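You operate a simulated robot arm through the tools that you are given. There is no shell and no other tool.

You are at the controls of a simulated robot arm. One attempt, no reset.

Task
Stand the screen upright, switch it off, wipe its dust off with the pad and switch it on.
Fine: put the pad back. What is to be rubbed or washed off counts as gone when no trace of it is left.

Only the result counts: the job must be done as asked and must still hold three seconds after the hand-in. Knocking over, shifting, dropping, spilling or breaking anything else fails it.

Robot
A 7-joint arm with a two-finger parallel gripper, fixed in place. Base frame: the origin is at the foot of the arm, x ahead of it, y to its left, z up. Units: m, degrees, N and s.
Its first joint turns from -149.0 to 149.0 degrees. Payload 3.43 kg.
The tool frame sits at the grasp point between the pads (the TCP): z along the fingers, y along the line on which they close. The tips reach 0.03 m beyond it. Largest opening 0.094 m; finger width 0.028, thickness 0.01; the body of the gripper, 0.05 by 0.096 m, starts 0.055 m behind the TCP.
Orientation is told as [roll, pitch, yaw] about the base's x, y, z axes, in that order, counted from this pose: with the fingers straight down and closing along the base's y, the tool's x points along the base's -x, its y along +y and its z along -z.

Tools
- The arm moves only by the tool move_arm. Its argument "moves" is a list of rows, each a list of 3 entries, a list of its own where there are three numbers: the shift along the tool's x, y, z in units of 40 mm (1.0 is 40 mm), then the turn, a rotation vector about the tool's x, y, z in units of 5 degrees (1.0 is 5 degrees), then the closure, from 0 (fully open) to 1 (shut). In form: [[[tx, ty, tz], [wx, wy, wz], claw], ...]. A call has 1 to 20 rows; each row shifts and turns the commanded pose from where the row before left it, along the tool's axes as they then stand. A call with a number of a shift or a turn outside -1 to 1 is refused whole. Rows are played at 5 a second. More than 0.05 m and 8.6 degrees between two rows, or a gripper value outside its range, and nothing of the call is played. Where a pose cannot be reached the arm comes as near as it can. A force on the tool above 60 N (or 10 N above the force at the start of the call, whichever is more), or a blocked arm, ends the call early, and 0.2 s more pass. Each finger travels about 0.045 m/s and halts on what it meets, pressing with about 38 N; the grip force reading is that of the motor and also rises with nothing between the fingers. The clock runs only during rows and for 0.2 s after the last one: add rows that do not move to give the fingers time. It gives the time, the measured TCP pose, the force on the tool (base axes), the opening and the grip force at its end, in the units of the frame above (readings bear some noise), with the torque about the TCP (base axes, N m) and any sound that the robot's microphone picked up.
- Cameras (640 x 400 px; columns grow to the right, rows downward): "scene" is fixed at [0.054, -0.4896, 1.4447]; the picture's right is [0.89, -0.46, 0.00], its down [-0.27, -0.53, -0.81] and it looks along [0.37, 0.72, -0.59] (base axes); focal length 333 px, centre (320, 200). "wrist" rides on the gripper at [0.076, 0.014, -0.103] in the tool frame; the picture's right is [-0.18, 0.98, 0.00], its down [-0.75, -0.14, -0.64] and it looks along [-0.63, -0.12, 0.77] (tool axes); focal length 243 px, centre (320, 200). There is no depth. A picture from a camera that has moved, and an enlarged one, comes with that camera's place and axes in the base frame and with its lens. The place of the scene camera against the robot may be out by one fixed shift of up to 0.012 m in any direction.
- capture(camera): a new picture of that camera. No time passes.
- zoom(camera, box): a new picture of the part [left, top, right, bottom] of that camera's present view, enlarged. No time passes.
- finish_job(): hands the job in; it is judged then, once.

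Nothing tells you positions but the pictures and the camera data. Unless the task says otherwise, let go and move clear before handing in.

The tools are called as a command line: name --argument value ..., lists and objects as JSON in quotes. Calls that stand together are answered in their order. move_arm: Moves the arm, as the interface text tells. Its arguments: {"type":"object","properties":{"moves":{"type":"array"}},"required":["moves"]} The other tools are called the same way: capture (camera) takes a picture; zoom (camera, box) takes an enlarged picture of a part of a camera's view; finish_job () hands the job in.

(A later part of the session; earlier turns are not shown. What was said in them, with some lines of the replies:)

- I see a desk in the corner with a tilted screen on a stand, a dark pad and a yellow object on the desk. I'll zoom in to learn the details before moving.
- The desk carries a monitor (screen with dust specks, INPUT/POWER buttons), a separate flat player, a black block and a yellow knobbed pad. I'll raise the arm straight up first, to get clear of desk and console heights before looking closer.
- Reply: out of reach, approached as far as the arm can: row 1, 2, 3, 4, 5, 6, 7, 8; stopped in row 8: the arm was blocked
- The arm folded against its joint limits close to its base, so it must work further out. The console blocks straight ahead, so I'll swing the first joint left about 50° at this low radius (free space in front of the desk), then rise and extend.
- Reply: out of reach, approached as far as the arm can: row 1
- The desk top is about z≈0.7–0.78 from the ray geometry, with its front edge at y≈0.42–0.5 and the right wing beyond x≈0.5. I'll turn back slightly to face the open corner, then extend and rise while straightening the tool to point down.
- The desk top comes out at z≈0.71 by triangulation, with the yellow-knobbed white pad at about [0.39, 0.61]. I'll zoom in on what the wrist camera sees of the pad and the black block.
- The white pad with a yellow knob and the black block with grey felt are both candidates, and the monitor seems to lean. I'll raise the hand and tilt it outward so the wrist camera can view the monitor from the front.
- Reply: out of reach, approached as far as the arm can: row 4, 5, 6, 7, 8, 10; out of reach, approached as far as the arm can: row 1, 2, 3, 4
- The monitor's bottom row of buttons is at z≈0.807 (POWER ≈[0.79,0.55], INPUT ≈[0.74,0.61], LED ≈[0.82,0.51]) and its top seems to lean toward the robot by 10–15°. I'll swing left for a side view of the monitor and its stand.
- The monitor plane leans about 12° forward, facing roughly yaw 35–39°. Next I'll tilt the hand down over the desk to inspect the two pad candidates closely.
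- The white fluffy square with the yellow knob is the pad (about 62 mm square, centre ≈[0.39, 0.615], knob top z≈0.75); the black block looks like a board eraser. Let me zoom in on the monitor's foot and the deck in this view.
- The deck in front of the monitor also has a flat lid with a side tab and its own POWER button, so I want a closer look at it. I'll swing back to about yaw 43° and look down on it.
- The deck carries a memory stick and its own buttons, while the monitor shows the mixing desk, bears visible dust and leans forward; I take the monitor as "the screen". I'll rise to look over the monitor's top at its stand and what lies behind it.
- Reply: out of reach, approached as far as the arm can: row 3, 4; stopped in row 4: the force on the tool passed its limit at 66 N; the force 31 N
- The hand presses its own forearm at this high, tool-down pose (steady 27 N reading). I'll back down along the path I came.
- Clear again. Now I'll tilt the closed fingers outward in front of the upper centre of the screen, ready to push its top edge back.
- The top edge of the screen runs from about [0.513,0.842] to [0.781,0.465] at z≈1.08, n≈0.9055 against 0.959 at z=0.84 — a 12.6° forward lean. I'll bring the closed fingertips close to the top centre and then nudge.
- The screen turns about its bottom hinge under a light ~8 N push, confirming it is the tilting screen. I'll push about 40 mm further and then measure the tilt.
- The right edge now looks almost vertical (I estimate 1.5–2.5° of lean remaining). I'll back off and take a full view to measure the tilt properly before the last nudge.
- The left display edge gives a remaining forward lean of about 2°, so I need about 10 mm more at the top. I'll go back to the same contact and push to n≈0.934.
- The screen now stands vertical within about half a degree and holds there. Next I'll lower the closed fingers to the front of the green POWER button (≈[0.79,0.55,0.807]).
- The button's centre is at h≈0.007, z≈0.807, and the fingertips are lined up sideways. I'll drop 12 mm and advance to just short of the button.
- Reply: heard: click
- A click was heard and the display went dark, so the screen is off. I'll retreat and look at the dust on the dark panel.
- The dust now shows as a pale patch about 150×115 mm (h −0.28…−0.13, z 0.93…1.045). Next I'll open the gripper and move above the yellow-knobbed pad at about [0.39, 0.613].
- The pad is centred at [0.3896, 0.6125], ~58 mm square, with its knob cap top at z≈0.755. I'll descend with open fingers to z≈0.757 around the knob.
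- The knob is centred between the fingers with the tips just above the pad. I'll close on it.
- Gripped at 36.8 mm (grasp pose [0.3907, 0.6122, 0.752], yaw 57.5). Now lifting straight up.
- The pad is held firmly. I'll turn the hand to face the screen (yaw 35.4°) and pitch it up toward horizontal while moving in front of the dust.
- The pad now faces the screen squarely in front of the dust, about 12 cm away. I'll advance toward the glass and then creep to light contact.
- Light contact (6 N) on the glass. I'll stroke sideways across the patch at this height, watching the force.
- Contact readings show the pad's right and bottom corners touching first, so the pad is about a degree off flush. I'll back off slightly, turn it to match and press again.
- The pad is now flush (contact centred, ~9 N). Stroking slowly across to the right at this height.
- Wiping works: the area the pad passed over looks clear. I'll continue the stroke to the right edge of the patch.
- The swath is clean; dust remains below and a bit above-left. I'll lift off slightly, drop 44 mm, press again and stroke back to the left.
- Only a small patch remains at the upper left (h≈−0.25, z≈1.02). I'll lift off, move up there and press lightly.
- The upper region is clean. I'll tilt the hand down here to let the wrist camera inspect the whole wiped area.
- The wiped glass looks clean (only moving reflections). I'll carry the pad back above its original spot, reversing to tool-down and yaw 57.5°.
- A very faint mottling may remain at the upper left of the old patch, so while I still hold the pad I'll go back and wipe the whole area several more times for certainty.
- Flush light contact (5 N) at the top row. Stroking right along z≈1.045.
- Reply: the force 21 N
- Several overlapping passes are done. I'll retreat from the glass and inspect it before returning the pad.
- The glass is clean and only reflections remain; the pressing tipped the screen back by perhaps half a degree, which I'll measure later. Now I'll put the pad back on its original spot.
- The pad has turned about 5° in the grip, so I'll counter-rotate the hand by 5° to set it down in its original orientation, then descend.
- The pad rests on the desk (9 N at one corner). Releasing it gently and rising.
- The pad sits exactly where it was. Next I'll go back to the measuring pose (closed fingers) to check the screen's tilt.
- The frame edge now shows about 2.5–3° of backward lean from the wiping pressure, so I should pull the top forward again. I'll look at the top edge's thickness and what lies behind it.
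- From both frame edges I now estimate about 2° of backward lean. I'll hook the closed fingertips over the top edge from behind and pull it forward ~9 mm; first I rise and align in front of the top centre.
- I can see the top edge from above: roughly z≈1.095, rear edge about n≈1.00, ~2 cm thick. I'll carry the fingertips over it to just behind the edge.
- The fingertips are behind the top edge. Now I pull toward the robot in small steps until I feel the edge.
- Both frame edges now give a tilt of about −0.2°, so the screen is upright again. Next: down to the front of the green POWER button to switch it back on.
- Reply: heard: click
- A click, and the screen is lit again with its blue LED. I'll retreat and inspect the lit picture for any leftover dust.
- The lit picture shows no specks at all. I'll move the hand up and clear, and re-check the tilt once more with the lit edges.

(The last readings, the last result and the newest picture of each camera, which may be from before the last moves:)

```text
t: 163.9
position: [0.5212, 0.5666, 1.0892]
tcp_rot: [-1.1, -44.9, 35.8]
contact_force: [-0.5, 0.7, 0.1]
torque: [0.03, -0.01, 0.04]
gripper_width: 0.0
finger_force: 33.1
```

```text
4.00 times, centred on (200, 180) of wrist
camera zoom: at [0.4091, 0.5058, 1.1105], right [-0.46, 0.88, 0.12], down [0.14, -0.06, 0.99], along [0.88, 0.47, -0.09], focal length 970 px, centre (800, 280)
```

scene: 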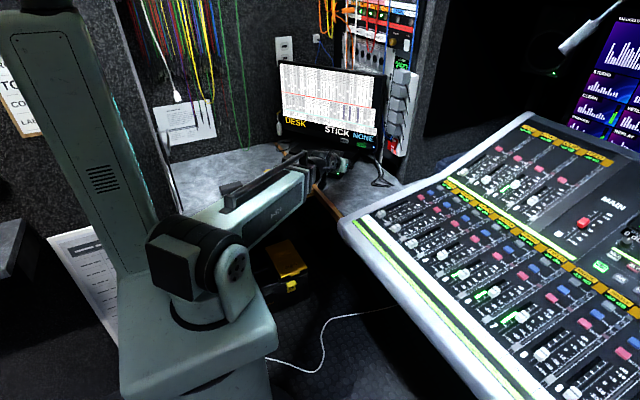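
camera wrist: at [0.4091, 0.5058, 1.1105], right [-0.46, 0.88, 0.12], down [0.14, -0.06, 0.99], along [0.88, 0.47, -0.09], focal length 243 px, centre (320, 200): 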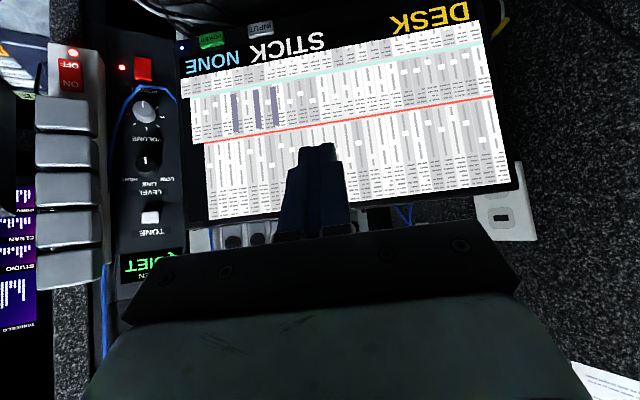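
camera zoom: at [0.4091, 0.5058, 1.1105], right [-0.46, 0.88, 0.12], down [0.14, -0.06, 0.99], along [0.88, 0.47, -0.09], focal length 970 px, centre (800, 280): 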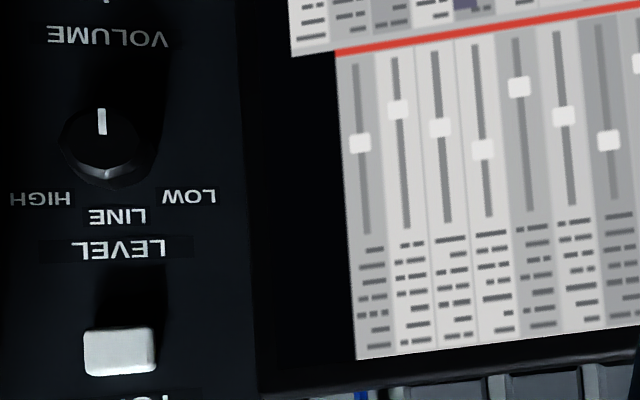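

The tilt re-check gives about 0°, the screen is lit and spotless, and the pad is in its place. I'll back the hand off a bit further and take a last look at everything.

move_arm --moves '[[[0.6, 0, -0.6], [0, 0, 0], 1], [[0.6, 0, -0.6], [0, 0, 0], 0.7], [[0, 0, 0], [0, 0, 0], 0.5], [[0, 0, 0], [0, 0, 0], 0.5]]'

capture --camera "scene"

zoom --camera "scene" --box '[200, 130, 360, 220]'

zoom --camera "scene" --box '[265, 50, 425, 170]'

zoom --camera "wrist" --box '[300, 0, 540, 150]'

```text
t: 164.9
position: [0.4661, 0.5269, 1.0892]
tcp_rot: [-1.1, -45.0, 35.8]
contact_force: [0.8, 0.8, -0.3]
torque: [0.0, 0.03, 0.01]
gripper_width: 0.047
finger_force: 0.2
```

```text
taken
```

scene: 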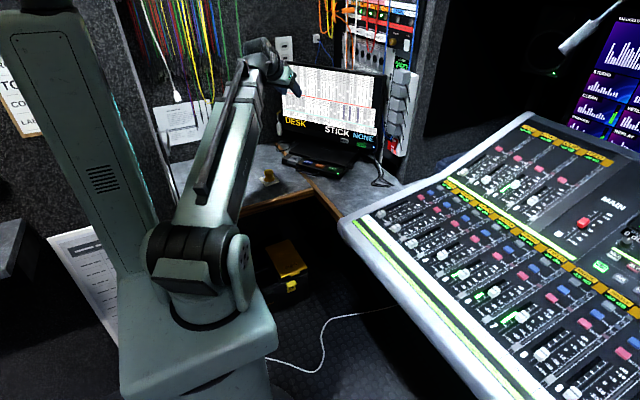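

```text
4.00 times, centred on (280, 175) of scene
camera zoom: at [0.054, -0.4896, 1.4447], right [0.89, -0.46, 0.0], down [-0.27, -0.53, -0.81], along [0.37, 0.72, -0.59], focal length 1332 px, centre (480, 300)
```

zoom: 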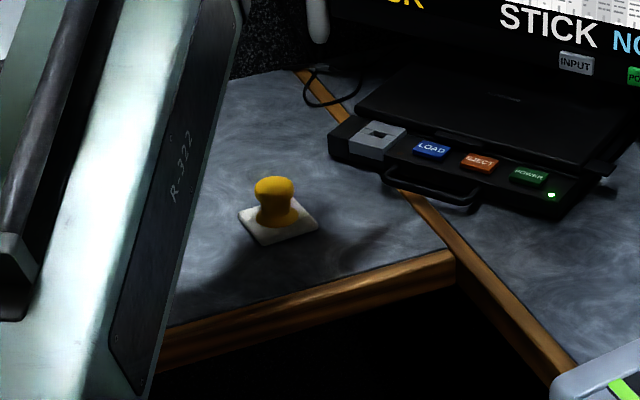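

```text
3.33 times, centred on (345, 110) of scene
camera zoom: at [0.054, -0.4896, 1.4447], right [0.89, -0.46, 0.0], down [-0.27, -0.53, -0.81], along [0.37, 0.72, -0.59], focal length 1110 px, centre (237, 500)
```

zoom: 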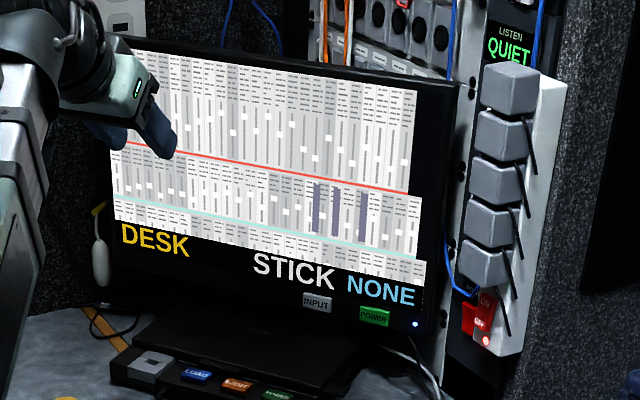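

```text
2.67 times, centred on (420, 75) of wrist
camera zoom: at [0.3531, 0.4665, 1.1114], right [-0.46, 0.88, 0.12], down [0.14, -0.06, 0.99], along [0.88, 0.47, -0.09], focal length 647 px, centre (53, 533)
```

zoom: 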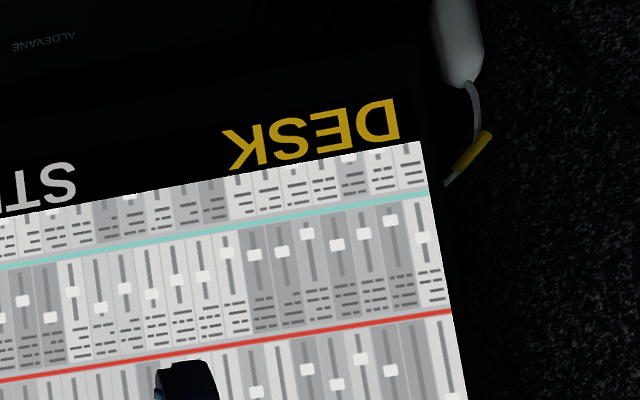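

Everything checks out: the screen is upright, lit and free of dust. The pad is back where it was, the deck hasn't moved, and the hand is clear, so I'm handing in.

finish_job

```text
The job is handed in.
```

The job is done and handed in: the screen stands upright, was switched off, wiped clean and switched back on. The pad is back in its place.

- **Upright:** The screen started leaning forward about 12°. Wiping tipped it slightly back, so I pulled it straight again before switching it on. My last measurement put it at about 0°, give or take half a degree.
- **Off and on:** I used the green POWER button on the screen itself. I heard a click each time, and the screen went dark and later lit up again with its blue light.
- **Dust:** I wiped the dusty patch with the white pad with the yellow knob, several passes over the whole area. I saw no specks left on the dark screen or the lit picture.
- **Pad:** It sits where it was. It had turned about 5° in the grip, so I turned the hand to set it down the way it lay before.

Two points I took from the pictures:
- **Which screen:** I took the monitor as "the screen", not the fold-down panel on the deck in front of it.
- **Which pad:** I took the knobbed white pad as "the pad", not the black eraser block.

At one point early on the hand pressed against its own forearm and a move stopped on force; I backed off and it touched nothing else.
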